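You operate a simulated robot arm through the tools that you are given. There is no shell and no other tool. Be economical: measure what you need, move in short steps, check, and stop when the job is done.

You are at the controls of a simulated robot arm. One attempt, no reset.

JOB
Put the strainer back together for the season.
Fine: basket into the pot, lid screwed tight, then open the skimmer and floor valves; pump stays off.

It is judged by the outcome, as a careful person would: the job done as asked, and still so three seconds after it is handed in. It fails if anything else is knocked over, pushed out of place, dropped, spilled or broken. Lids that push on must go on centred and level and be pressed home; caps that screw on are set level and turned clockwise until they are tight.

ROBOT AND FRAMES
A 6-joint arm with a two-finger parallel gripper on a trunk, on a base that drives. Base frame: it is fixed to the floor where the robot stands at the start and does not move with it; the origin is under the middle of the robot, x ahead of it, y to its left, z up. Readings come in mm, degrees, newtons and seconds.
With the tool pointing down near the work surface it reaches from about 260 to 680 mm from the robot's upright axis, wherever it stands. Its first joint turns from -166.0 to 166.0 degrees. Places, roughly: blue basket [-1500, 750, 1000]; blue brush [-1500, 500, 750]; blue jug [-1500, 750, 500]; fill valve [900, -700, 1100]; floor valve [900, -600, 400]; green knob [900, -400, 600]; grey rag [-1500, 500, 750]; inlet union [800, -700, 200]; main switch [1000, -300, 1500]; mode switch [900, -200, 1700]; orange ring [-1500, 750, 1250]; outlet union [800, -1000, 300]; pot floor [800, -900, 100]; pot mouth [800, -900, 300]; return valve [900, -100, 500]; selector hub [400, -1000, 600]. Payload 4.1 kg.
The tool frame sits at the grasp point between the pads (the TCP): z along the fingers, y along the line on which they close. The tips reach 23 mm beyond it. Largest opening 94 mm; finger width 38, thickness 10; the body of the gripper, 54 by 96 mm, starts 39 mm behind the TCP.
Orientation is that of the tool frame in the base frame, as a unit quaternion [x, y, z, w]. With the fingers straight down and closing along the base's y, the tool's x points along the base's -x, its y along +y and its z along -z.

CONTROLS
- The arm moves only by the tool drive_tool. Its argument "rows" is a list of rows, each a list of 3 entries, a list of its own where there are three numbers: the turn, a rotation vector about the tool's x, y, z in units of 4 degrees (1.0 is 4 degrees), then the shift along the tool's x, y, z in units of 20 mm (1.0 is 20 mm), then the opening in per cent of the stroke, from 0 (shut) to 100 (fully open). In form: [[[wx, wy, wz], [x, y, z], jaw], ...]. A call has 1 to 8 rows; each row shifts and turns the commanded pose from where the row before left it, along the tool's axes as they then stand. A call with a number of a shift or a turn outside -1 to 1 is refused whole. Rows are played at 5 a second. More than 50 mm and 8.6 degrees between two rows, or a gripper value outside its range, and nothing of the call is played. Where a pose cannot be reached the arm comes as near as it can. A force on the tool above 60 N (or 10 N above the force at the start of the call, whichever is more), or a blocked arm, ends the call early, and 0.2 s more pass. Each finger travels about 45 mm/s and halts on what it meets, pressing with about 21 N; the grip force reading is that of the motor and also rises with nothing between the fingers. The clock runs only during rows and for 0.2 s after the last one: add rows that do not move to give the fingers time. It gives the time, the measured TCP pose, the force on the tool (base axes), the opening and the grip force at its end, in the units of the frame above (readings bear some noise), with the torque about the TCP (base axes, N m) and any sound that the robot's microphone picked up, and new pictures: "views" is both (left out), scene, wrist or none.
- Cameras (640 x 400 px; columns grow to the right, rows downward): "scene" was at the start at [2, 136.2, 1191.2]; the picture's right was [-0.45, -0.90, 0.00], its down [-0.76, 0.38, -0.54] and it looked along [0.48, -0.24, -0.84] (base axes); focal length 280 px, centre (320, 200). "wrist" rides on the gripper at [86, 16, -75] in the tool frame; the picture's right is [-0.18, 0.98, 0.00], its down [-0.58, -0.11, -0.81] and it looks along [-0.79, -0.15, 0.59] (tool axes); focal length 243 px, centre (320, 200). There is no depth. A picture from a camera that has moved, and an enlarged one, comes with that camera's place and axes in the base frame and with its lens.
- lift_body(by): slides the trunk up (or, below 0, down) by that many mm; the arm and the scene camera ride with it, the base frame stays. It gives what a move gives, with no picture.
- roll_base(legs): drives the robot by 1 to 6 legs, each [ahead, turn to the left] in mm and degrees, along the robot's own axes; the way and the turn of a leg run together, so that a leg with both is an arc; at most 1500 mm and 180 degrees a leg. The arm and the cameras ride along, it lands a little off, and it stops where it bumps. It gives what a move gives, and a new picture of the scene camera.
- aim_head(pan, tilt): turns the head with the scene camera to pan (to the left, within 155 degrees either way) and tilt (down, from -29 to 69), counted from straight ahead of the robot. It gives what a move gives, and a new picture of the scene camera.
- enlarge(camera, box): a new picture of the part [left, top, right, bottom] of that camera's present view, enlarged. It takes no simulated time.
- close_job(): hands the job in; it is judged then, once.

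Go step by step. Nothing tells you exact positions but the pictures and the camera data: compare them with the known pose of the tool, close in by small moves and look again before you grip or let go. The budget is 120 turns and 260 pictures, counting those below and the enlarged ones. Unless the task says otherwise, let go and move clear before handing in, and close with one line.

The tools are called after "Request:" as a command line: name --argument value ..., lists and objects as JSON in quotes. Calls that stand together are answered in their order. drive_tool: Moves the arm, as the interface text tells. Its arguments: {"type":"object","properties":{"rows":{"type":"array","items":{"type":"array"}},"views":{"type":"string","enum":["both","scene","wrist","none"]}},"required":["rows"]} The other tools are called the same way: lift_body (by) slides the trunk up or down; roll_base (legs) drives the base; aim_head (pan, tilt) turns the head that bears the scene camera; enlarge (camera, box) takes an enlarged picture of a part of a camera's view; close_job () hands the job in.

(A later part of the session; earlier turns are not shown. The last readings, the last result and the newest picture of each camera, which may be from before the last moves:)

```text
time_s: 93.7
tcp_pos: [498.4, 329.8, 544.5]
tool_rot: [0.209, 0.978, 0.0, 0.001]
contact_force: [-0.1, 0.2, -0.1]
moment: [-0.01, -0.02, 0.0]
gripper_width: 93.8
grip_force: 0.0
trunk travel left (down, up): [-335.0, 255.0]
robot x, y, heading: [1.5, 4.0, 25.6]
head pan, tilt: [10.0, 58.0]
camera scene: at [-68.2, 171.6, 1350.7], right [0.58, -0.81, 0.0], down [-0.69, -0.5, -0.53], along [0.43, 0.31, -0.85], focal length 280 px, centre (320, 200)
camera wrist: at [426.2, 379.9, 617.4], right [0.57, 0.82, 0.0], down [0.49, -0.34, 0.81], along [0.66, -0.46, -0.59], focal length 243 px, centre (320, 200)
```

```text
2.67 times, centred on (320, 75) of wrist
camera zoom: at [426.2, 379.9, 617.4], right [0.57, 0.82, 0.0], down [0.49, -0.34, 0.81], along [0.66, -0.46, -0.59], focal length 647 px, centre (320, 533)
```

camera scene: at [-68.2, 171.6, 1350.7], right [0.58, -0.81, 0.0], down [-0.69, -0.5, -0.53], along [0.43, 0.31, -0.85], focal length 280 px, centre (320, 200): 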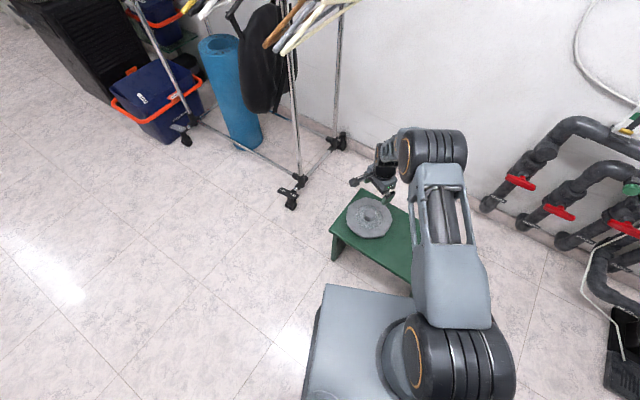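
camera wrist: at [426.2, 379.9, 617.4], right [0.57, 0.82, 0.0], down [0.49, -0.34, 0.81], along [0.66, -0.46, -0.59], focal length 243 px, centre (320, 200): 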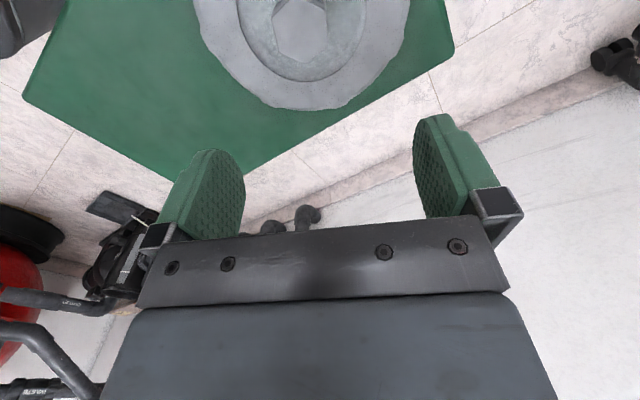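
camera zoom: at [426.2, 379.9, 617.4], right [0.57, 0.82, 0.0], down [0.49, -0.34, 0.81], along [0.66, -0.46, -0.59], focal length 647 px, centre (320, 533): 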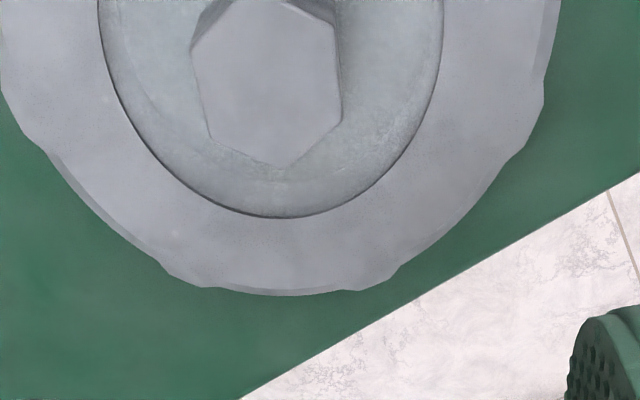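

The knob comes out at about (479, 325), top z about 400, with its flats about 5° off the pads. I'll correct, come down and look.

Request:
drive_tool --rows '[[[0, 0, 0], [0.79, -0.62, 0], 100], [[0, 0, 0.65], [0, 0, 1], 100], [[0, 0, 0.6], [0, 0, 1], 100], [[0, 0, 0], [0, 0, 1], 100], [[0, 0, 0], [0, 0, 0.8], 100], [[0, 0, 0], [0, 0, 0], 100]]' --views "wrist"

Request:
enlarge --camera "scene" --box '[330, 150, 430, 250]'

```text
time_s: 95.1
tcp_pos: [479.3, 324.0, 468.1]
tool_rot: [0.253, 0.968, 0.0, 0.001]
contact_force: [-0.1, 0.5, -0.3]
moment: [-0.01, -0.02, -0.03]
gripper_width: 93.9
grip_force: 0.1
trunk travel left (down, up): [-335.0, 255.0]
robot x, y, heading: [1.0, 7.2, 25.8]
head pan, tilt: [10.0, 58.0]
camera wrist: at [411.6, 379.9, 541.4], right [0.64, 0.77, 0.0], down [0.45, -0.38, 0.81], along [0.62, -0.52, -0.59], focal length 243 px, centre (320, 200)
```

wrist: 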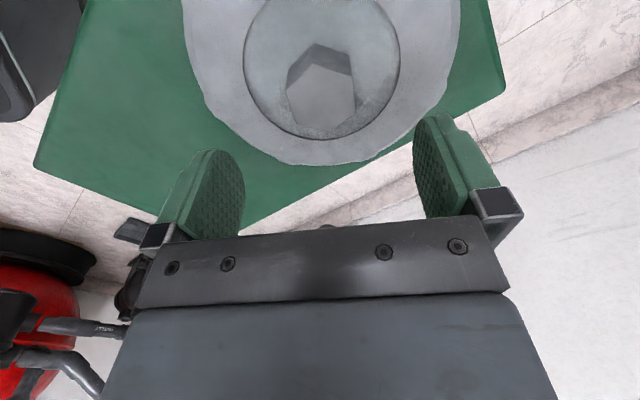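

```text
4.00 times, centred on (380, 200) of scene
camera zoom: at [-68.2, 171.6, 1350.7], right [0.58, -0.81, 0.0], down [-0.69, -0.5, -0.53], along [0.43, 0.31, -0.85], focal length 1119 px, centre (80, 200)
```

zoom: 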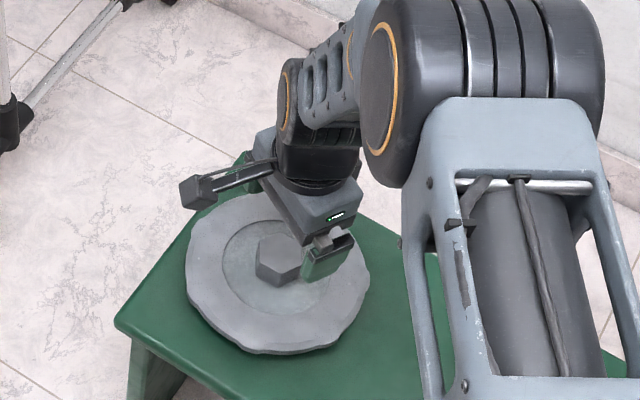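

Request:
drive_tool --rows '[[[0, 0, 0], [0, 0, 1], 100], [[0, 0, 0], [0, 0, 1], 100], [[0, 0, 0], [0, 0, 1], 100], [[0, 0, 0], [0, 0, 0.6], 100], [[0, 0, 0], [0, 0, 0.4], 100], [[0, 0, 0], [0, 0, 0], 100]]' --views "wrist"

Request:
enlarge --camera "scene" --box '[330, 150, 430, 250]'

```text
time_s: 96.3
tcp_pos: [483.0, 326.1, 394.9]
tool_rot: [0.252, 0.968, 0.002, 0.003]
contact_force: [-3.7, -2.2, 30.5]
moment: [-1.29, 1.06, -0.07]
gripper_width: 93.9
grip_force: 0.0
trunk travel left (down, up): [-335.0, 255.0]
robot x, y, heading: [6.7, 3.9, 25.9]
head pan, tilt: [10.0, 58.0]
stopped in row 6: the force on the tool passed its limit at 65 N (the readings are from after the stop); the commanded pose is now the measured one
camera wrist: at [414.6, 383.1, 469.4], right [0.64, 0.77, 0.0], down [0.45, -0.38, 0.81], along [0.62, -0.52, -0.59], focal length 243 px, centre (320, 200)
```

wrist: 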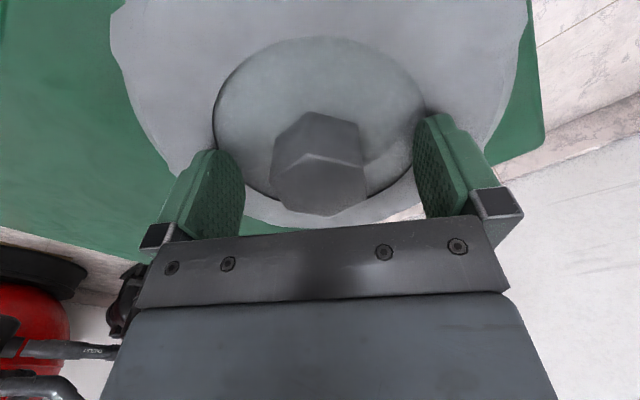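

```text
4.00 times, centred on (380, 200) of scene
camera zoom: at [-70.8, 170.0, 1351.1], right [0.58, -0.81, 0.0], down [-0.69, -0.49, -0.53], along [0.43, 0.31, -0.85], focal length 1119 px, centre (80, 200)
```

zoom: 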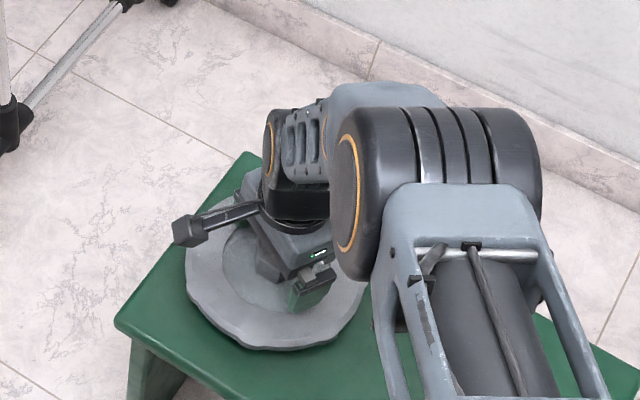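

The fingertips touched the lid plate. I'll raise 6 mm and close on the knob.

Request:
drive_tool --rows '[[[0, 0, 0], [0, 0, -0.25], 100], [[0, 0, 0], [0, 0, 0], 80], [[0, 0, 0], [0, 0, 0], 50], [[0, 0, 0], [0, 0, 0], 20], [[0, 0, 0], [0, 0, 0], 0], [[0, 0, 0], [0, 0, 0], 0]]' --views "wrist"

Request:
enlarge --camera "scene" --box '[330, 150, 430, 250]'

```text
time_s: 97.7
tcp_pos: [479.9, 325.4, 395.9]
tool_rot: [0.252, 0.968, 0.0, 0.0]
contact_force: [0.1, 0.9, 1.1]
moment: [0.15, -0.14, 0.07]
gripper_width: 42.2
grip_force: 21.0
trunk travel left (down, up): [-335.0, 255.0]
robot x, y, heading: [0.8, 8.2, 25.6]
head pan, tilt: [10.0, 58.0]
camera wrist: at [413.0, 381.9, 469.7], right [0.64, 0.77, 0.0], down [0.46, -0.38, 0.81], along [0.62, -0.52, -0.59], focal length 243 px, centre (320, 200)
```

wrist: 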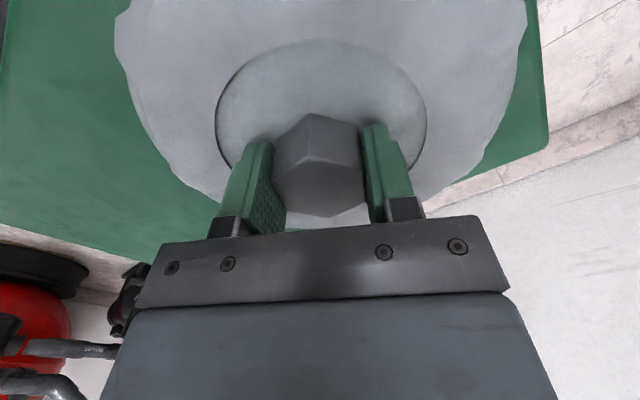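

```text
4.00 times, centred on (380, 200) of scene
camera zoom: at [-68.5, 171.5, 1350.6], right [0.58, -0.81, 0.0], down [-0.69, -0.5, -0.53], along [0.43, 0.31, -0.85], focal length 1119 px, centre (80, 200)
```

zoom: 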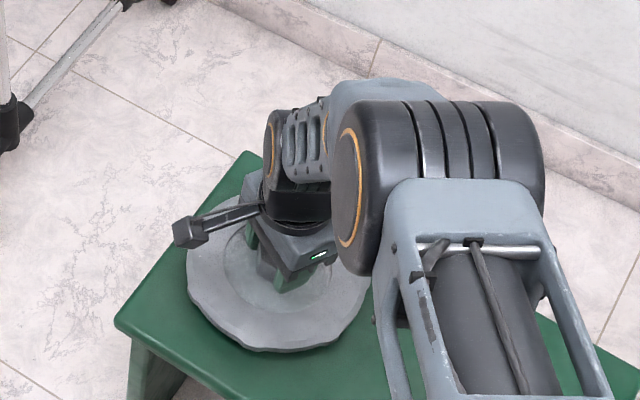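

Request:
drive_tool --rows '[[[0, 0, 0], [0, 0, -0.5], 0], [[0, 0, 0], [0, 0, -1], 0], [[0, 0, 0], [0, 0, -1], 0], [[0, 0, 0], [0, 0, -1], 0], [[0, 0, 0], [0, 0, -1], 0], [[0, 0, 0], [0, 0, -1], 0], [[0, 0, 0], [0, 0, -1], 0], [[0, 0, 0], [0, 0, 0], 0]]' --views "both"

Request:
drive_tool --rows '[[[0, 0, 0], [0.45, -0.9, 0], 0], [[0, 0, 0], [0.45, -0.9, 0], 0], [[0, 0, 0], [0.45, -0.9, 0], 0], [[0, 0, 0], [0.45, -0.9, 0], 0], [[0, 0, 0], [0.45, -0.9, 0], 0], [[0, 0, 0], [0.45, -0.9, 0], 0], [[0, 0, 0], [0.45, -0.9, 0], 0], [[0, 0, 0], [0.45, -0.9, 0], 0]]' --views "none"

Request:
lift_body --by 200

Request:
roll_base --legs '[[0, -85.5], [640, 0], [0, 34.5]]'

```text
time_s: 99.5
tcp_pos: [482.3, 325.3, 525.4]
tool_rot: [0.253, 0.968, -0.001, 0.0]
contact_force: [0.1, 0.2, -2.3]
moment: [0.0, -0.02, -0.03]
gripper_width: 41.8
grip_force: 21.1
trunk travel left (down, up): [-335.0, 255.0]
robot x, y, heading: [1.3, 3.9, 25.7]
head pan, tilt: [10.0, 58.0]
camera scene: at [-68.3, 171.6, 1350.6], right [0.58, -0.81, 0.0], down [-0.69, -0.5, -0.53], along [0.43, 0.31, -0.85], focal length 280 px, centre (320, 200)
camera wrist: at [414.9, 381.6, 599.8], right [0.64, 0.77, 0.0], down [0.45, -0.38, 0.81], along [0.62, -0.52, -0.59], focal length 243 px, centre (320, 200)
```

scene: 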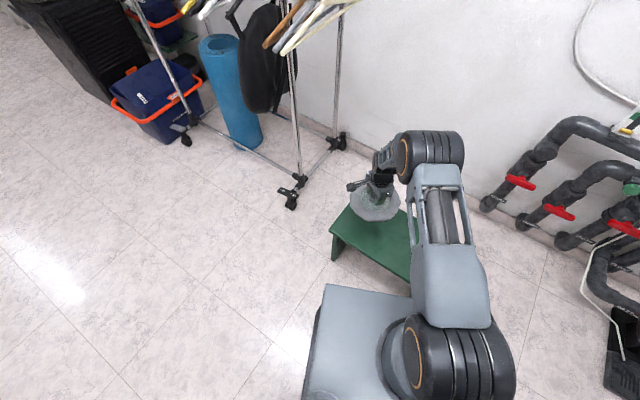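
wrist: 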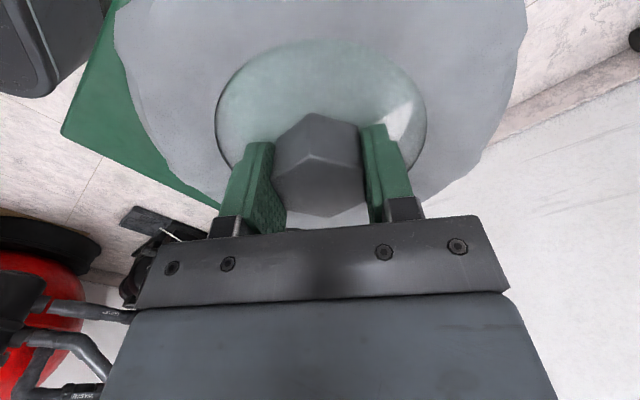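

```text
time_s: 101.3
tcp_pos: [348.7, 234.0, 525.5]
tool_rot: [0.252, 0.968, 0.001, 0.001]
contact_force: [0.2, -1.2, -3.2]
moment: [-0.01, 0.01, 0.0]
gripper_width: 41.8
grip_force: 20.8
trunk travel left (down, up): [-335.0, 255.0]
robot x, y, heading: [3.5, 6.5, 26.1]
head pan, tilt: [10.0, 58.0]
```

```text
time_s: 103.5
tcp_pos: [348.3, 234.4, 724.7]
tool_rot: [0.253, 0.968, -0.001, 0.001]
contact_force: [-0.6, -0.3, -2.4]
moment: [0.0, 0.0, 0.02]
gripper_width: 41.8
grip_force: 20.7
trunk travel left (down, up): [-535.0, 55.0]
robot x, y, heading: [-0.1, 7.3, 25.6]
head pan, tilt: [10.0, 58.0]
```

```text
time_s: 112.4
tcp_pos: [740.4, -659.0, 725.8]
tool_rot: [0.632, 0.775, -0.001, -0.001]
contact_force: [0.3, -0.1, -2.3]
moment: [-0.02, 0.0, 0.01]
gripper_width: 41.7
grip_force: 20.9
trunk travel left (down, up): [-535.0, 55.0]
robot x, y, heading: [342.7, -545.0, -23.6]
head pan, tilt: [10.0, 58.0]
camera scene: at [420.8, -383.3, 1550.6], right [-0.23, -0.97, 0.0], down [-0.82, 0.2, -0.53], along [0.52, -0.12, -0.85], focal length 280 px, centre (320, 200)
```

scene: 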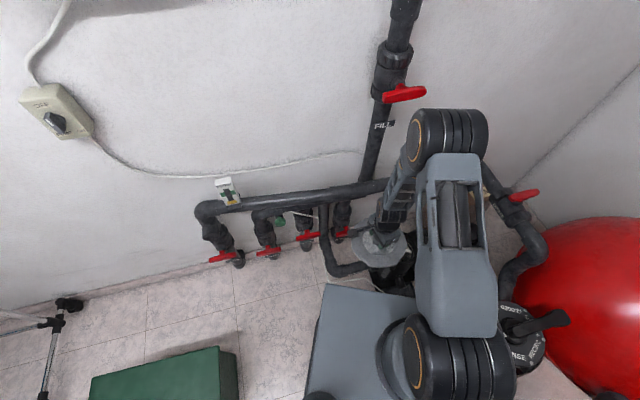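

Request:
lift_body --by -170

Request:
drive_tool --rows '[[[0, 0, 0], [-0.93, 0.12, 0], 0], [[0, 0, 0], [-0.93, 0.12, 0], 0], [[0, 0, 0], [-0.93, 0.12, 0], 0], [[0, 0, 0], [-0.93, 0.12, 0], 0], [[0, 0, 0], [-0.93, 0.12, 0], 0], [[0, 0, 0], [-0.93, 0.12, 0], 0], [[0, 0, 0], [-0.93, 0.12, 0], 0], [[0, 0, 0], [-0.93, 0.12, 0], 0]]' --views "none"

Request:
aim_head --pan -5 --tilt 52

```text
time_s: 114.3
tcp_pos: [740.9, -658.5, 555.1]
tool_rot: [0.633, 0.774, -0.001, 0.0]
contact_force: [0.4, -0.2, -3.1]
moment: [0.0, 0.0, 0.0]
gripper_width: 42.0
grip_force: 20.9
trunk travel left (down, up): [-365.0, 225.0]
robot x, y, heading: [343.6, -543.6, -23.8]
head pan, tilt: [10.0, 58.0]
```

```text
time_s: 116.1
tcp_pos: [787.0, -802.4, 555.0]
tool_rot: [0.634, 0.774, -0.001, 0.0]
contact_force: [-0.6, 0.1, -1.8]
moment: [0.04, 0.02, 0.01]
gripper_width: 41.7
grip_force: 20.6
trunk travel left (down, up): [-365.0, 225.0]
robot x, y, heading: [343.1, -540.8, -23.6]
head pan, tilt: [10.0, 58.0]
```

```text
time_s: 116.9
tcp_pos: [786.6, -802.0, 555.6]
tool_rot: [0.633, 0.774, -0.001, -0.001]
contact_force: [0.1, 0.5, -2.2]
moment: [0.02, -0.02, -0.02]
gripper_width: 42.0
grip_force: 21.1
trunk travel left (down, up): [-365.0, 225.0]
robot x, y, heading: [344.9, -540.1, -23.5]
head pan, tilt: [-5.0, 52.0]
camera scene: at [419.8, -403.3, 1388.2], right [-0.48, -0.88, 0.0], down [-0.69, 0.38, -0.62], along [0.54, -0.29, -0.79], focal length 280 px, centre (320, 200)
```

scene: 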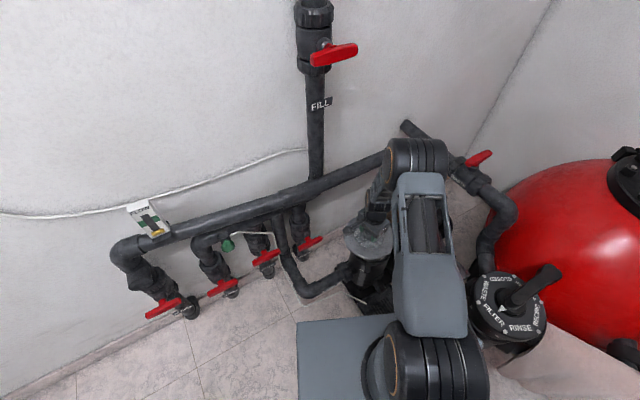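

Request:
drive_tool --rows '[[[0, 0, -1], [0, 0, 0], 0], [[0, 0, -1], [0, 0, 0], 0], [[0, 0, -1], [0, 0, 0], 0], [[0, 0, -1], [0, 0, 0], 0], [[0, 0, -1], [0, 0, 0], 0], [[0, 0, -1], [0, 0, 0], 0], [[0, 0, -1], [0, 0, 0], 0], [[0, 0, -1], [0, 0, 0], 0]]' --views "none"

Request:
drive_tool --rows '[[[0, 0, -1], [0, 0, 0], 0], [[0, 0, -1], [0, 0, 0], 0], [[0, 0, -1], [0, 0, 0], 0], [[0, 0, -1], [0, 0, 0], 0], [[0, 0, -1], [0, 0, 0], 0], [[0, 0, -1], [0, 0, 0], 0], [[0, 0, -1], [0, 0, 0], 0], [[0, 0, 0], [0, 0, 0], 0]]' --views "none"

Request:
drive_tool --rows '[[[0, 0, 0], [-0.8, -0.98, 0], 0], [[0, 0, 0], [-0.8, -0.98, 0], 0], [[0, 0, 0], [-0.8, -0.98, 0], 0], [[0, 0, 0], [0, 0, 0], 0]]' --views "both"

Request:
enlarge --camera "scene" --box '[320, 180, 440, 300]'

```text
time_s: 118.7
tcp_pos: [788.8, -801.4, 555.5]
tool_rot: [0.394, 0.919, -0.001, -0.001]
contact_force: [0.1, 0.4, -2.5]
moment: [0.01, -0.02, 0.0]
gripper_width: 41.5
grip_force: 20.9
trunk travel left (down, up): [-365.0, 225.0]
robot x, y, heading: [339.0, -543.6, -23.4]
head pan, tilt: [-5.0, 52.0]
```

```text
time_s: 120.5
tcp_pos: [788.6, -802.1, 555.0]
tool_rot: [0.161, 0.987, 0.0, 0.0]
contact_force: [0.4, -0.3, -3.0]
moment: [-0.04, 0.01, -0.02]
gripper_width: 41.8
grip_force: 20.8
trunk travel left (down, up): [-365.0, 225.0]
robot x, y, heading: [343.2, -541.9, -23.2]
head pan, tilt: [-5.0, 52.0]
```

```text
time_s: 121.5
tcp_pos: [815.6, -873.1, 556.7]
tool_rot: [0.16, 0.987, 0.001, 0.0]
contact_force: [0.1, -0.3, -2.0]
moment: [-0.03, -0.02, 0.04]
gripper_width: 42.0
grip_force: 21.1
trunk travel left (down, up): [-365.0, 225.0]
robot x, y, heading: [340.6, -542.7, -23.9]
head pan, tilt: [-5.0, 52.0]
camera scene: at [419.8, -403.5, 1388.2], right [-0.48, -0.88, 0.0], down [-0.69, 0.38, -0.62], along [0.54, -0.29, -0.79], focal length 280 px, centre (320, 200)
camera wrist: at [738.8, -829.5, 630.6], right [0.49, 0.87, 0.0], down [0.52, -0.29, 0.81], along [0.7, -0.39, -0.59], focal length 243 px, centre (320, 200)
```

scene: 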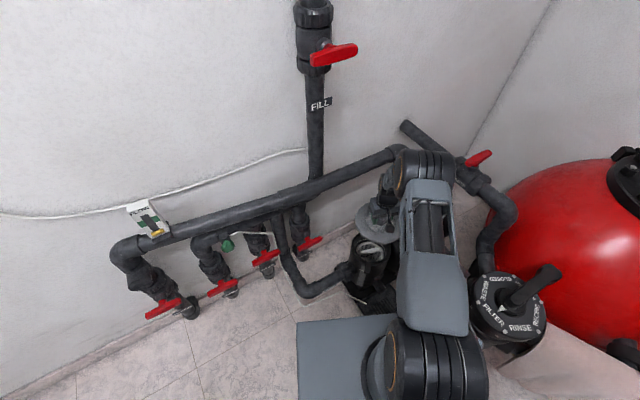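
wrist: 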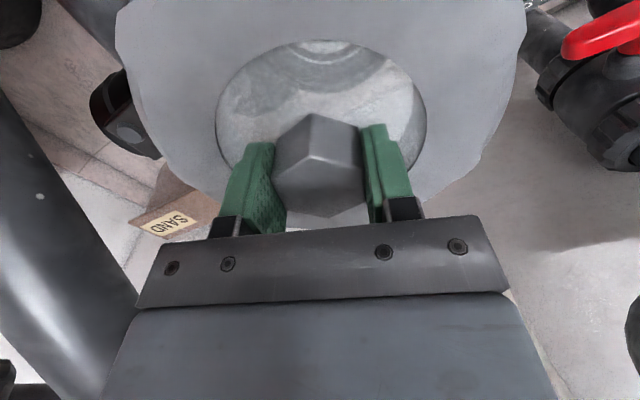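

```text
3.33 times, centred on (380, 240) of scene
camera zoom: at [419.8, -403.5, 1388.2], right [-0.48, -0.88, 0.0], down [-0.69, 0.38, -0.62], along [0.54, -0.29, -0.79], focal length 932 px, centre (120, 67)
```

zoom: 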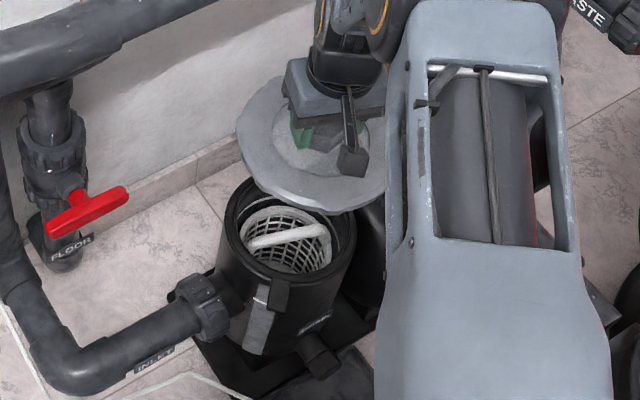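

Request:
enlarge --camera "scene" --box '[340, 200, 400, 270]'

```text
5.71 times, centred on (370, 235) of scene
camera zoom: at [419.8, -403.5, 1388.2], right [-0.48, -0.88, 0.0], down [-0.69, 0.38, -0.62], along [0.54, -0.29, -0.79], focal length 1598 px, centre (34, 0)
```

zoom: 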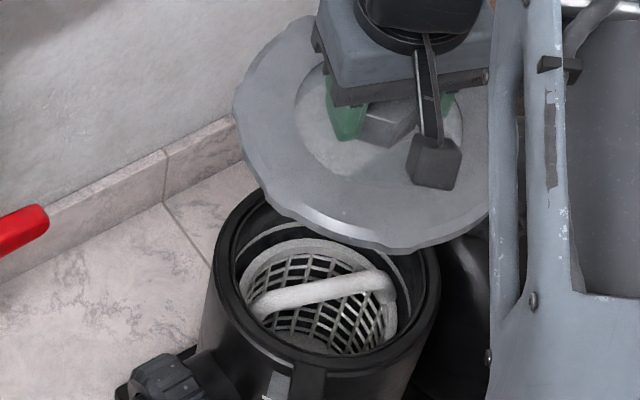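

Request:
drive_tool --rows '[[[0, 0, 0], [0, 0.19, 0], 0], [[0, 0, 0], [0, 0, 0], 0]]' --views "none"

Request:
lift_body --by -120

Request:
drive_tool --rows '[[[0, 0, 0], [0, 0, 0.8], 0], [[0, 0, 0], [0, 0, 0], 0]]' --views "both"

Request:
enlarge --camera "scene" --box '[330, 190, 430, 290]'

```text
time_s: 122.1
tcp_pos: [816.7, -868.3, 557.0]
tool_rot: [0.16, 0.987, 0.0, -0.001]
contact_force: [-0.3, -0.3, -2.5]
moment: [0.02, 0.0, 0.0]
gripper_width: 42.0
grip_force: 21.0
trunk travel left (down, up): [-365.0, 225.0]
robot x, y, heading: [344.7, -542.7, -23.7]
head pan, tilt: [-5.0, 52.0]
```

```text
time_s: 123.6
tcp_pos: [816.2, -868.7, 436.5]
tool_rot: [0.16, 0.987, 0.0, -0.001]
contact_force: [-0.4, -0.8, -2.5]
moment: [-0.03, 0.0, 0.0]
gripper_width: 41.7
grip_force: 21.0
trunk travel left (down, up): [-245.0, 345.0]
robot x, y, heading: [342.5, -543.9, -23.5]
head pan, tilt: [-5.0, 52.0]
```

```text
time_s: 124.2
tcp_pos: [816.5, -868.7, 420.9]
tool_rot: [0.161, 0.987, 0.0, -0.001]
contact_force: [-0.4, -0.4, -2.5]
moment: [-0.04, 0.01, 0.03]
gripper_width: 41.9
grip_force: 21.5
trunk travel left (down, up): [-245.0, 345.0]
robot x, y, heading: [342.6, -543.3, -23.3]
head pan, tilt: [-5.0, 52.0]
camera scene: at [419.8, -403.4, 1268.2], right [-0.48, -0.88, 0.0], down [-0.69, 0.38, -0.62], along [0.54, -0.29, -0.79], focal length 280 px, centre (320, 200)
camera wrist: at [739.6, -826.1, 494.8], right [0.49, 0.87, 0.0], down [0.52, -0.29, 0.81], along [0.7, -0.39, -0.59], focal length 243 px, centre (320, 200)
```

scene: 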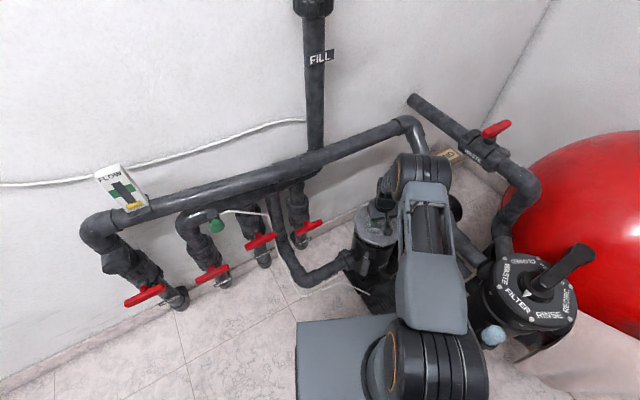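
wrist: 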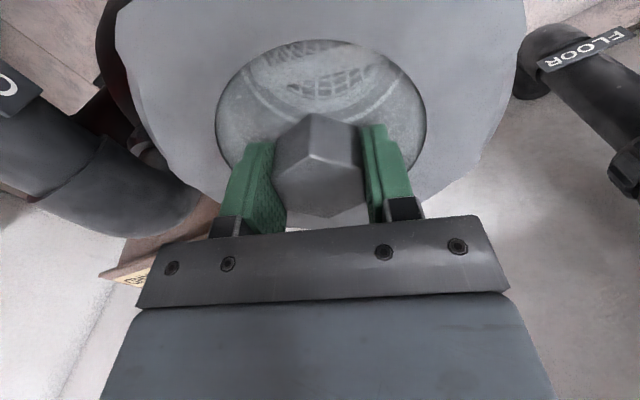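

```text
4.00 times, centred on (380, 240) of scene
camera zoom: at [419.8, -403.4, 1268.2], right [-0.48, -0.88, 0.0], down [-0.69, 0.38, -0.62], along [0.54, -0.29, -0.79], focal length 1119 px, centre (80, 40)
```

zoom: 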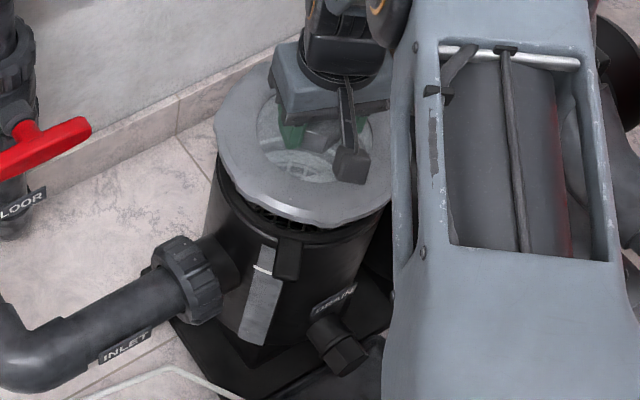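

Request:
drive_tool --rows '[[[0, 0, 0], [0, 0, 0.5], 0], [[0, 0, 0], [0, 0, 0.5], 0], [[0, 0, 0], [0, 0, 0], 0]]' --views "none"

Request:
enlarge --camera "scene" --box '[340, 210, 420, 290]'

```text
time_s: 125.0
tcp_pos: [817.5, -869.2, 399.8]
tool_rot: [0.161, 0.987, 0.0, -0.001]
contact_force: [0.7, -0.2, -1.6]
moment: [0.0, 0.0, 0.03]
gripper_width: 41.7
grip_force: 20.7
trunk travel left (down, up): [-245.0, 345.0]
robot x, y, heading: [345.7, -542.3, -23.8]
head pan, tilt: [-5.0, 52.0]
```

```text
5.00 times, centred on (380, 250) of scene
camera zoom: at [419.8, -403.4, 1268.2], right [-0.48, -0.88, 0.0], down [-0.69, 0.38, -0.62], along [0.54, -0.29, -0.79], focal length 1398 px, centre (20, -50)
```

zoom: 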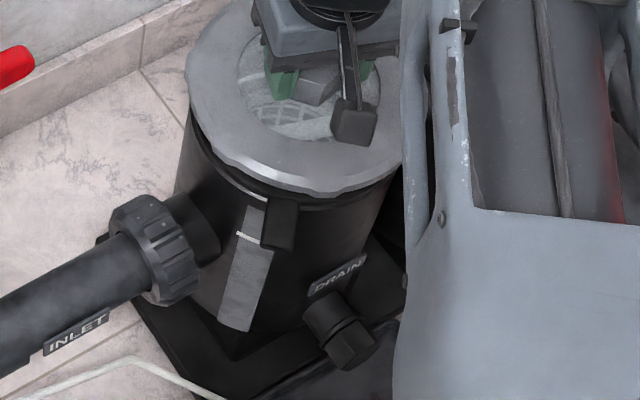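

Request:
drive_tool --rows '[[[0, 0, 0], [0, 0, 0.3], 0], [[0, 0, 0], [0, 0, 0.3], 0], [[0, 0, 0], [0, 0, 0], 0]]' --views "none"

Request:
drive_tool --rows '[[[0, 0, 0], [0, 0, 0.2], 0], [[0, 0, 0], [0, 0, 0], 0]]' --views "none"

```text
time_s: 125.8
tcp_pos: [816.1, -868.8, 387.9]
tool_rot: [0.161, 0.987, 0.0, -0.002]
contact_force: [-2.4, 3.0, -2.5]
moment: [0.16, 0.15, 0.02]
gripper_width: 41.4
grip_force: 20.7
trunk travel left (down, up): [-245.0, 345.0]
robot x, y, heading: [340.2, -543.4, -23.8]
head pan, tilt: [-5.0, 52.0]
```

```text
time_s: 126.4
tcp_pos: [815.4, -868.0, 387.3]
tool_rot: [0.161, 0.987, -0.001, -0.001]
contact_force: [-16.6, 14.2, 24.1]
moment: [-0.64, -0.36, -0.21]
gripper_width: 41.8
grip_force: 20.8
trunk travel left (down, up): [-245.0, 345.0]
robot x, y, heading: [343.4, -546.3, -23.5]
head pan, tilt: [-5.0, 52.0]
```

The lid touched first on the +x/-y side, and the reaction pushes it towards (-x, +y). I'll back up slightly and shift that way.

Request:
drive_tool --rows '[[[0, 0, 0], [0.2, 0.09, -0.25], 0], [[0, 0, 0], [0, 0, 0], 0]]' --views "none"

Request:
drive_tool --rows '[[[0, 0, 0], [0, 0, 0.2], 0], [[0, 0, 0], [0, 0, 0], 0]]' --views "none"

```text
time_s: 127.0
tcp_pos: [814.6, -866.2, 389.1]
tool_rot: [0.162, 0.987, 0.0, 0.0]
contact_force: [-0.3, -0.3, -3.0]
moment: [0.01, -0.01, 0.01]
gripper_width: 41.9
grip_force: 20.9
trunk travel left (down, up): [-245.0, 345.0]
robot x, y, heading: [342.0, -541.0, -23.6]
head pan, tilt: [-5.0, 52.0]
```

```text
time_s: 127.6
tcp_pos: [814.0, -865.1, 385.2]
tool_rot: [0.161, 0.987, 0.001, -0.001]
contact_force: [0.3, -0.7, -2.7]
moment: [0.01, 0.02, -0.01]
gripper_width: 41.9
grip_force: 21.1
trunk travel left (down, up): [-245.0, 345.0]
robot x, y, heading: [345.3, -541.6, -23.9]
head pan, tilt: [-5.0, 52.0]
```

No force now, so it is going in. I'll keep going down in small steps.

Request:
drive_tool --rows '[[[0, 0, 0], [0, 0, 0.2], 0], [[0, 0, 0], [0, 0, 0], 0]]' --views "none"

Request:
drive_tool --rows '[[[0, 0, 0], [0, 0, 0.2], 0], [[0, 0, 0], [0, 0, 0], 0]]' --views "none"

```text
time_s: 128.2
tcp_pos: [813.3, -864.6, 381.5]
tool_rot: [0.161, 0.987, 0.001, 0.0]
contact_force: [0.6, 0.1, -2.9]
moment: [0.04, 0.05, -0.02]
gripper_width: 41.9
grip_force: 21.3
trunk travel left (down, up): [-245.0, 345.0]
robot x, y, heading: [341.9, -543.6, -23.5]
head pan, tilt: [-5.0, 52.0]
```

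```text
time_s: 128.8
tcp_pos: [814.5, -866.0, 380.6]
tool_rot: [0.161, 0.987, -0.001, 0.001]
contact_force: [-4.2, 2.3, 28.7]
moment: [0.56, 0.49, -0.14]
gripper_width: 41.8
grip_force: 21.2
trunk travel left (down, up): [-245.0, 345.0]
robot x, y, heading: [340.8, -542.0, -23.7]
head pan, tilt: [-5.0, 52.0]
```

Resting at z about 381, nearly centred. I'll start turning clockwise under light pressure.

Request:
drive_tool --rows '[[[0, 0, 1], [0, 0, -0.05], 0], [[0, 0, 1], [0, 0, 0], 0], [[0, 0, 1], [0, 0, 0], 0], [[0, 0, 1], [0, 0, 0], 0], [[0, 0, 0], [0, 0, 0], 0]]' --views "both"

Request:
enlarge --camera "scene" --box '[340, 210, 420, 290]'

```text
time_s: 130.0
tcp_pos: [814.9, -865.8, 381.5]
tool_rot: [0.298, 0.955, 0.0, 0.001]
contact_force: [2.0, 2.2, 31.3]
moment: [0.29, 0.28, -0.03]
gripper_width: 41.9
grip_force: 21.7
trunk travel left (down, up): [-245.0, 345.0]
robot x, y, heading: [336.9, -548.1, -24.0]
head pan, tilt: [-5.0, 52.0]
camera scene: at [417.8, -401.9, 1268.3], right [-0.48, -0.88, 0.0], down [-0.69, 0.38, -0.62], along [0.54, -0.3, -0.79], focal length 280 px, centre (320, 200)
camera wrist: at [752.2, -802.8, 454.4], right [0.71, 0.7, 0.0], down [0.41, -0.42, 0.81], along [0.57, -0.57, -0.59], focal length 243 px, centre (320, 200)
```

scene: 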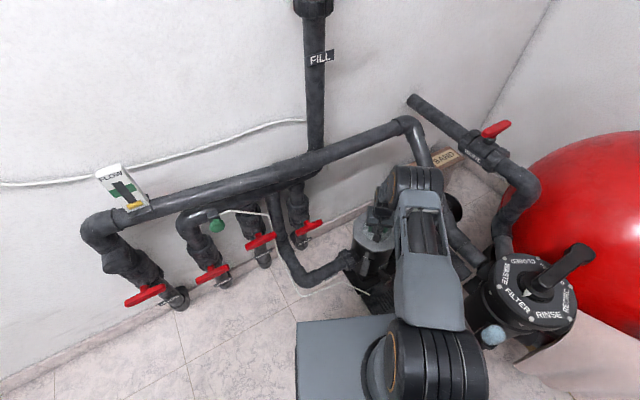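
wrist: 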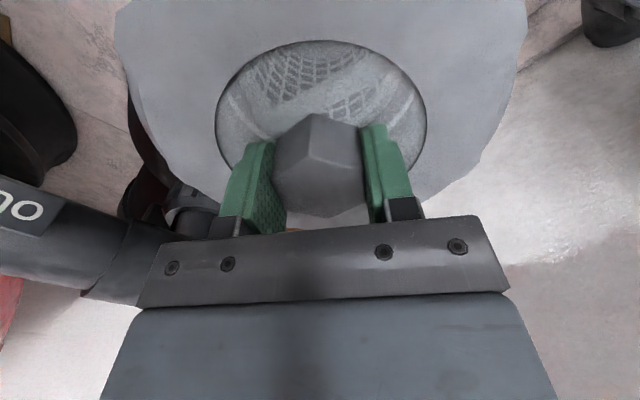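

```text
5.00 times, centred on (380, 250) of scene
camera zoom: at [417.8, -401.9, 1268.3], right [-0.48, -0.88, 0.0], down [-0.69, 0.38, -0.62], along [0.54, -0.3, -0.79], focal length 1398 px, centre (20, -50)
```

zoom: 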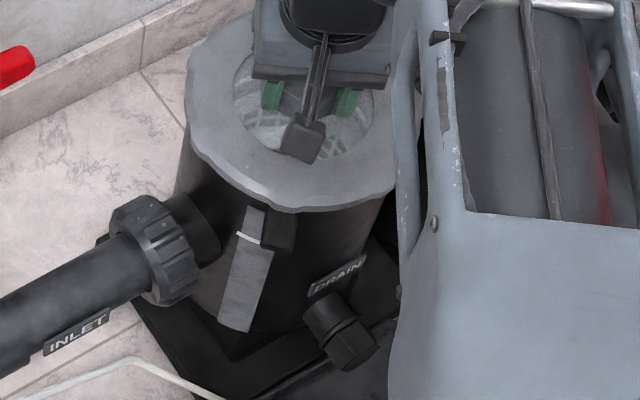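

Request:
drive_tool --rows '[[[0, 0, 1], [0, 0, 0], 0], [[0, 0, 1], [0, 0, 0], 0], [[0, 0, 1], [0, 0, 0], 0], [[0, 0, 1], [0, 0, 0], 0], [[0, 0, 1], [0, 0, 0], 0], [[0, 0, 1], [0, 0, 0], 0], [[0, 0, 1], [0, 0, 0], 0], [[0, 0, 0], [0, 0, 0], 0]]' --views "none"

Request:
drive_tool --rows '[[[0, 0, 1], [0, 0, 0], 0], [[0, 0, 1], [0, 0, 0], 0], [[0, 0, 1], [0, 0, 0], 0], [[0, 0, 1], [0, 0, 0], 0], [[0, 0, 1], [0, 0, 0], 0], [[0, 0, 1], [0, 0, 0], 0], [[0, 0, 1], [0, 0, 0], 0], [[0, 0, 0], [0, 0, 0], 0]]' --views "wrist"

```text
time_s: 131.8
tcp_pos: [816.1, -865.1, 380.7]
tool_rot: [0.52, 0.854, -0.001, 0.002]
contact_force: [8.5, 11.3, 37.6]
moment: [0.42, 0.32, 0.01]
gripper_width: 41.9
grip_force: 21.1
trunk travel left (down, up): [-245.0, 345.0]
robot x, y, heading: [341.3, -546.9, -23.4]
head pan, tilt: [-5.0, 52.0]
```

```text
time_s: 133.6
tcp_pos: [816.2, -863.4, 381.7]
tool_rot: [0.709, 0.705, 0.0, 0.002]
contact_force: [32.2, 21.9, 25.5]
moment: [0.59, 0.25, 0.1]
gripper_width: 41.7
grip_force: 21.1
trunk travel left (down, up): [-245.0, 345.0]
robot x, y, heading: [342.9, -544.1, -23.4]
head pan, tilt: [-5.0, 52.0]
camera wrist: at [832.7, -777.9, 454.4], right [0.98, -0.19, 0.0], down [-0.12, -0.58, 0.81], along [-0.15, -0.79, -0.59], focal length 243 px, centre (320, 200)
```

wrist: 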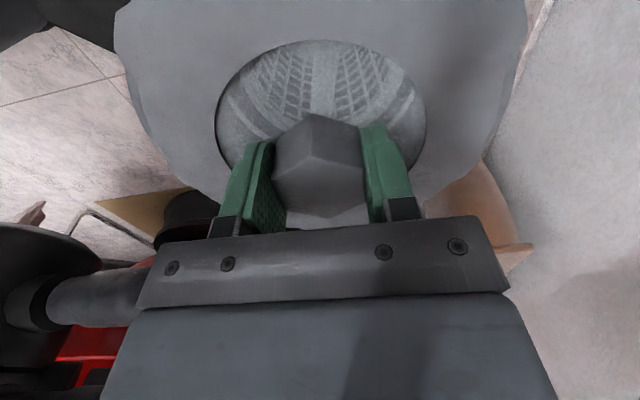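

Side force is building up towards (+x, +y), so I'll relax that way and read again.

Request:
drive_tool --rows '[[[0, 0, 0], [0.1, 0.15, 0], 0], [[0, 0, 0], [0, 0, 0], 0]]' --views "none"

Request:
enlarge --camera "scene" --box '[340, 210, 420, 290]'

```text
time_s: 134.2
tcp_pos: [817.0, -865.7, 381.2]
tool_rot: [0.711, 0.703, -0.001, 0.002]
contact_force: [10.8, 9.5, 36.1]
moment: [0.24, 0.34, 0.01]
gripper_width: 41.9
grip_force: 20.9
trunk travel left (down, up): [-245.0, 345.0]
robot x, y, heading: [342.9, -541.8, -23.6]
head pan, tilt: [-5.0, 52.0]
```

```text
5.00 times, centred on (380, 250) of scene
camera zoom: at [418.0, -401.1, 1268.3], right [-0.48, -0.88, 0.0], down [-0.69, 0.38, -0.62], along [0.54, -0.3, -0.79], focal length 1398 px, centre (20, -50)
```

zoom: 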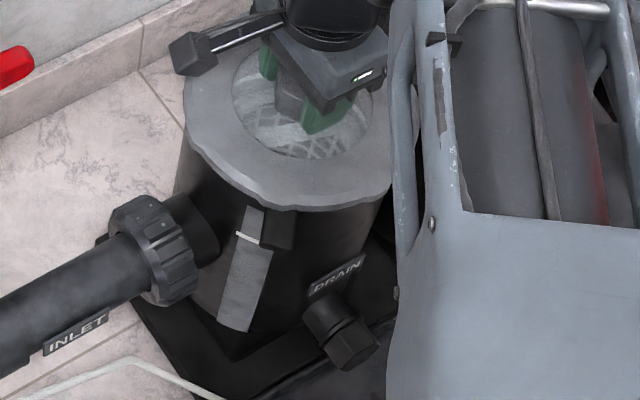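

Request:
drive_tool --rows '[[[0, 0, 1], [0, 0, 0], 0], [[0, 0, 1], [0, 0, 0], 0], [[0, 0, 1], [0, 0, 0], 0], [[0, 0, 1], [0, 0, 0], 0], [[0, 0, 1], [0, 0, 0], 0], [[0, 0, 1], [0, 0, 0], 0], [[0, 0, 1], [0, 0, 0], 0], [[0, 0, 0], [0, 0, 0], 0]]' --views "none"

Request:
drive_tool --rows '[[[0, 0, 1], [0, 0, 0], 0], [[0, 0, 1], [0, 0, 0], 0], [[0, 0, 1], [0, 0, 0], 0], [[0, 0, 1], [0, 0, 0], 0], [[0, 0, 1], [0, 0, 0], 0], [[0, 0, 1], [0, 0, 0], 0], [[0, 0, 1], [0, 0, 0], 0], [[0, 0, 0], [0, 0, 0], 0]]' --views "wrist"

```text
time_s: 136.0
tcp_pos: [816.7, -865.5, 381.0]
tool_rot: [0.86, 0.511, 0.001, 0.003]
contact_force: [-5.0, -24.1, 33.0]
moment: [-0.08, 1.22, 0.04]
gripper_width: 42.0
grip_force: 20.6
trunk travel left (down, up): [-245.0, 345.0]
robot x, y, heading: [341.2, -539.8, -23.7]
head pan, tilt: [-5.0, 52.0]
```

```text
time_s: 137.8
tcp_pos: [819.2, -865.7, 379.9]
tool_rot: [0.958, 0.286, 0.002, 0.002]
contact_force: [-3.3, -32.1, 28.1]
moment: [0.4, 1.1, 0.06]
gripper_width: 41.7
grip_force: 21.7
trunk travel left (down, up): [-245.0, 345.0]
robot x, y, heading: [342.9, -548.0, -23.7]
head pan, tilt: [-5.0, 52.0]
camera wrist: at [898.6, -831.1, 455.0], right [0.39, -0.92, 0.01], down [-0.55, -0.23, 0.8], along [-0.74, -0.31, -0.59], focal length 243 px, centre (320, 200)
```

wrist: 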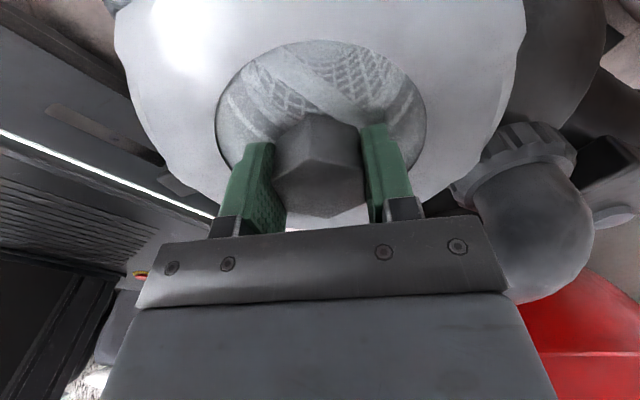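

Request:
drive_tool --rows '[[[0, 0, 0], [-0.08, 0.13, 0], 0], [[0, 0, 1], [0, 0, 0], 0], [[0, 0, 1], [0, 0, 0], 0], [[0, 0, 1], [0, 0, 0], 0], [[0, 0, 1], [0, 0, 0], 0], [[0, 0, 1], [0, 0, 0], 0], [[0, 0, 1], [0, 0, 0], 0], [[0, 0, 0], [0, 0, 0], 0]]' --views "scene"

Request:
enlarge --camera "scene" --box '[340, 210, 420, 290]'

```text
time_s: 139.6
tcp_pos: [818.5, -866.2, 381.6]
tool_rot: [0.997, 0.082, 0.003, 0.002]
contact_force: [21.3, 14.6, 33.3]
moment: [1.25, 0.18, -0.03]
gripper_width: 41.9
grip_force: 21.3
trunk travel left (down, up): [-245.0, 345.0]
robot x, y, heading: [348.2, -543.2, -23.4]
head pan, tilt: [-5.0, 52.0]
camera scene: at [418.1, -401.2, 1268.2], right [-0.48, -0.88, 0.0], down [-0.69, 0.37, -0.62], along [0.54, -0.29, -0.79], focal length 280 px, centre (320, 200)
```

scene: 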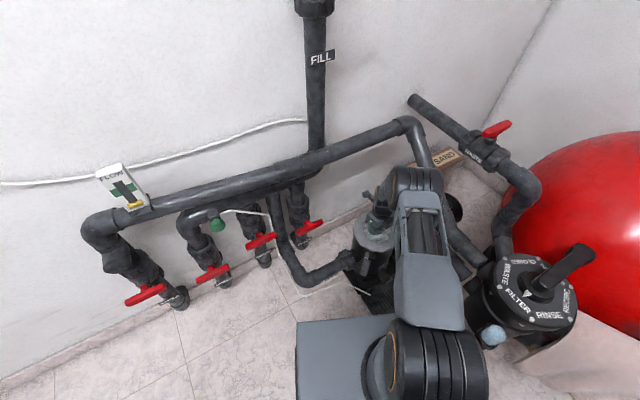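

```text
5.00 times, centred on (380, 250) of scene
camera zoom: at [418.1, -401.2, 1268.2], right [-0.48, -0.88, 0.0], down [-0.69, 0.37, -0.62], along [0.54, -0.29, -0.79], focal length 1398 px, centre (20, -50)
```

zoom: 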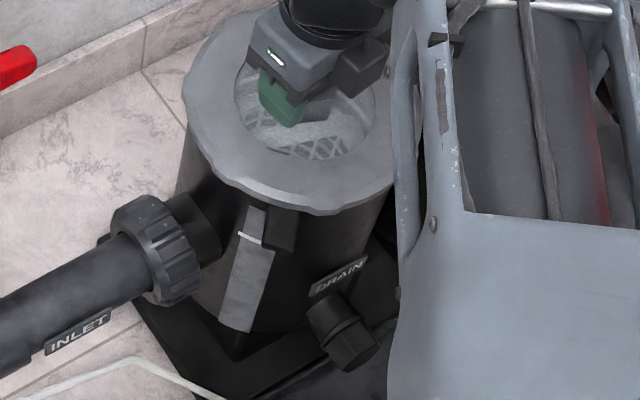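

No thread resistance after about 150°. I'll release so the lid can settle and centre itself, then inspect it.

Request:
drive_tool --rows '[[[0, 0, 0], [0, 0, -0.1], 0], [[0, 0, 0], [0, 0, 0], 30], [[0, 0, 0], [0, 0, 0], 70], [[0, 0, 0], [0, 0, 0], 70], [[0, 0, 0], [0, 0, -0.6], 80], [[0, 0, 0], [0, 0, -1], 80], [[0, 0, 0], [0, 0, -1], 80], [[0, 0, 0], [0, 0, -1], 80]]' --views "wrist"

Request:
enlarge --camera "scene" --box '[345, 200, 415, 270]'

```text
time_s: 141.4
tcp_pos: [817.1, -865.2, 453.9]
tool_rot: [0.997, 0.083, -0.001, -0.001]
contact_force: [-0.5, -0.6, 0.3]
moment: [-0.05, 0.0, 0.04]
gripper_width: 75.2
grip_force: 0.0
trunk travel left (down, up): [-245.0, 345.0]
robot x, y, heading: [342.2, -544.1, -23.4]
head pan, tilt: [-5.0, 52.0]
camera wrist: at [905.8, -867.3, 526.9], right [-0.02, -1.0, 0.0], down [-0.59, 0.01, 0.81], along [-0.81, 0.02, -0.59], focal length 243 px, centre (320, 200)
```

wrist: 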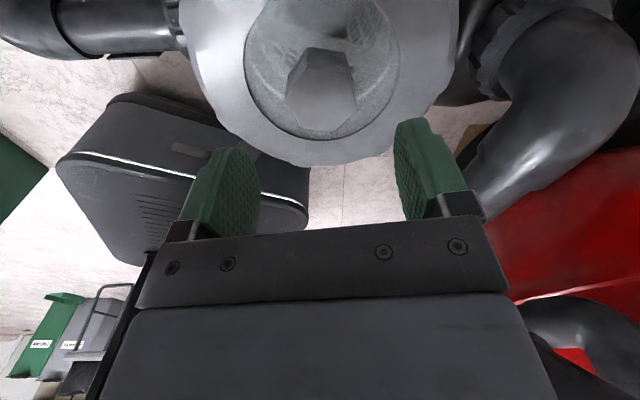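

```text
5.71 times, centred on (380, 235) of scene
camera zoom: at [419.8, -403.2, 1268.2], right [-0.48, -0.88, 0.0], down [-0.69, 0.38, -0.62], along [0.54, -0.29, -0.79], focal length 1598 px, centre (-23, 0)
```

zoom: 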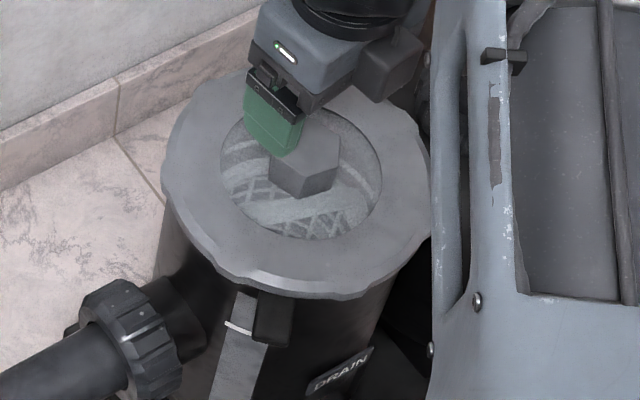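

The lid sits level and centred, with its axis near (818, -866). I'll turn the open gripper back 120° for a fresh, better-centred grip.

Request:
drive_tool --rows '[[[0, 0, -1], [0.05, 0, 0], 90], [[0, 0, -1], [0, 0, 0], 90], [[0, 0, -1], [0, 0, 0], 90], [[0, 0, -1], [0, 0, 0], 90], [[0, 0, -1], [0, 0, 0], 90], [[0, 0, -1], [0, 0, 0], 90], [[0, 0, -1], [0, 0, 0], 90], [[0, 0, -1], [0, 0, 0], 90]]' --views "none"

Request:
drive_tool --rows '[[[0, 0, -1], [0, 0, 0], 90], [[0, 0, -1], [0, 0, 0], 90], [[0, 0, -1], [0, 0, 0], 90], [[0, 0, -1], [0, 0, 0], 90], [[0, 0, -1], [0, 0, 0], 90], [[0, 0, -1], [0, 0, 0], 90], [[0, 0, -1], [0, 0, 0], 90], [[0, 0, -1], [0, 0, 0], 90]]' --views "none"

Request:
drive_tool --rows '[[[0, 0, -1], [0, 0, 0], 90], [[0, 0, -1], [0, 0, 0], 90], [[0, 0, -1], [0, 0, 0], 90], [[0, 0, -1], [0, 0, 0], 90], [[0, 0, -1], [0, 0, 0], 90], [[0, 0, -1], [0, 0, 0], 90], [[0, 0, -1], [0, 0, 0], 90], [[0, 0, -1], [0, 0, 0], 90]]' --views "none"

Request:
drive_tool --rows '[[[0, 0, -1], [0, 0, 0], 90], [[0, 0, -1], [0, 0, 0], 90], [[0, 0, -1], [0, 0, 0], 90], [[0, 0, -1], [0, 0, 0], 90], [[0, 0, -1], [0, 0, 0], 90], [[0, 0, -1], [0, 0, 0], 90], [[0, 0, 0], [0, 0, 0], 90]]' --views "wrist"

Request:
enlarge --camera "wrist" --box '[200, 0, 440, 150]'

```text
time_s: 143.2
tcp_pos: [817.6, -867.5, 452.7]
tool_rot: [0.935, 0.354, -0.001, 0.0]
contact_force: [0.1, 0.5, -0.1]
moment: [0.0, 0.0, -0.02]
gripper_width: 85.0
grip_force: 0.0
trunk travel left (down, up): [-245.0, 345.0]
robot x, y, heading: [338.2, -542.0, -23.5]
head pan, tilt: [-5.0, 52.0]
```

```text
time_s: 145.0
tcp_pos: [818.1, -865.8, 452.9]
tool_rot: [0.801, 0.599, 0.0, 0.0]
contact_force: [-0.5, 0.1, 0.0]
moment: [-0.06, 0.05, -0.01]
gripper_width: 84.5
grip_force: 0.1
trunk travel left (down, up): [-245.0, 345.0]
robot x, y, heading: [342.5, -545.7, -23.7]
head pan, tilt: [-5.0, 52.0]
```

```text
time_s: 146.8
tcp_pos: [817.6, -866.1, 452.7]
tool_rot: [0.605, 0.796, -0.001, -0.001]
contact_force: [0.1, -0.3, 0.1]
moment: [0.03, 0.03, -0.02]
gripper_width: 84.5
grip_force: 0.1
trunk travel left (down, up): [-245.0, 345.0]
robot x, y, heading: [342.3, -544.6, -23.6]
head pan, tilt: [-5.0, 52.0]
```

```text
time_s: 148.4
tcp_pos: [818.5, -866.0, 453.7]
tool_rot: [0.427, 0.904, -0.001, 0.0]
contact_force: [-0.8, -0.4, -0.4]
moment: [-0.01, 0.06, 0.0]
gripper_width: 84.6
grip_force: 0.0
trunk travel left (down, up): [-245.0, 345.0]
robot x, y, heading: [342.0, -544.5, -23.7]
head pan, tilt: [-5.0, 52.0]
camera wrist: at [774.8, -789.0, 526.4], right [0.88, 0.48, 0.0], down [0.29, -0.52, 0.81], along [0.39, -0.71, -0.59], focal length 243 px, centre (320, 200)
```

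wrist: 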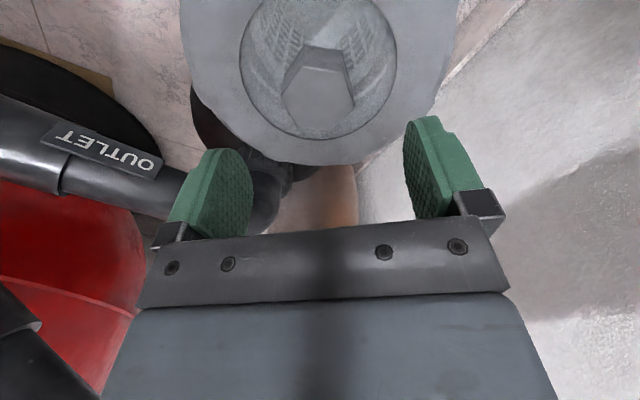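

```text
2.67 times, centred on (320, 75) of wrist
camera zoom: at [774.8, -789.0, 526.4], right [0.88, 0.48, 0.0], down [0.29, -0.52, 0.81], along [0.39, -0.71, -0.59], focal length 647 px, centre (320, 533)
```

zoom: 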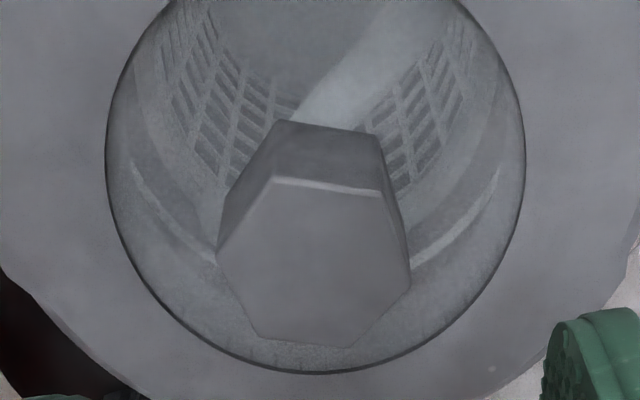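

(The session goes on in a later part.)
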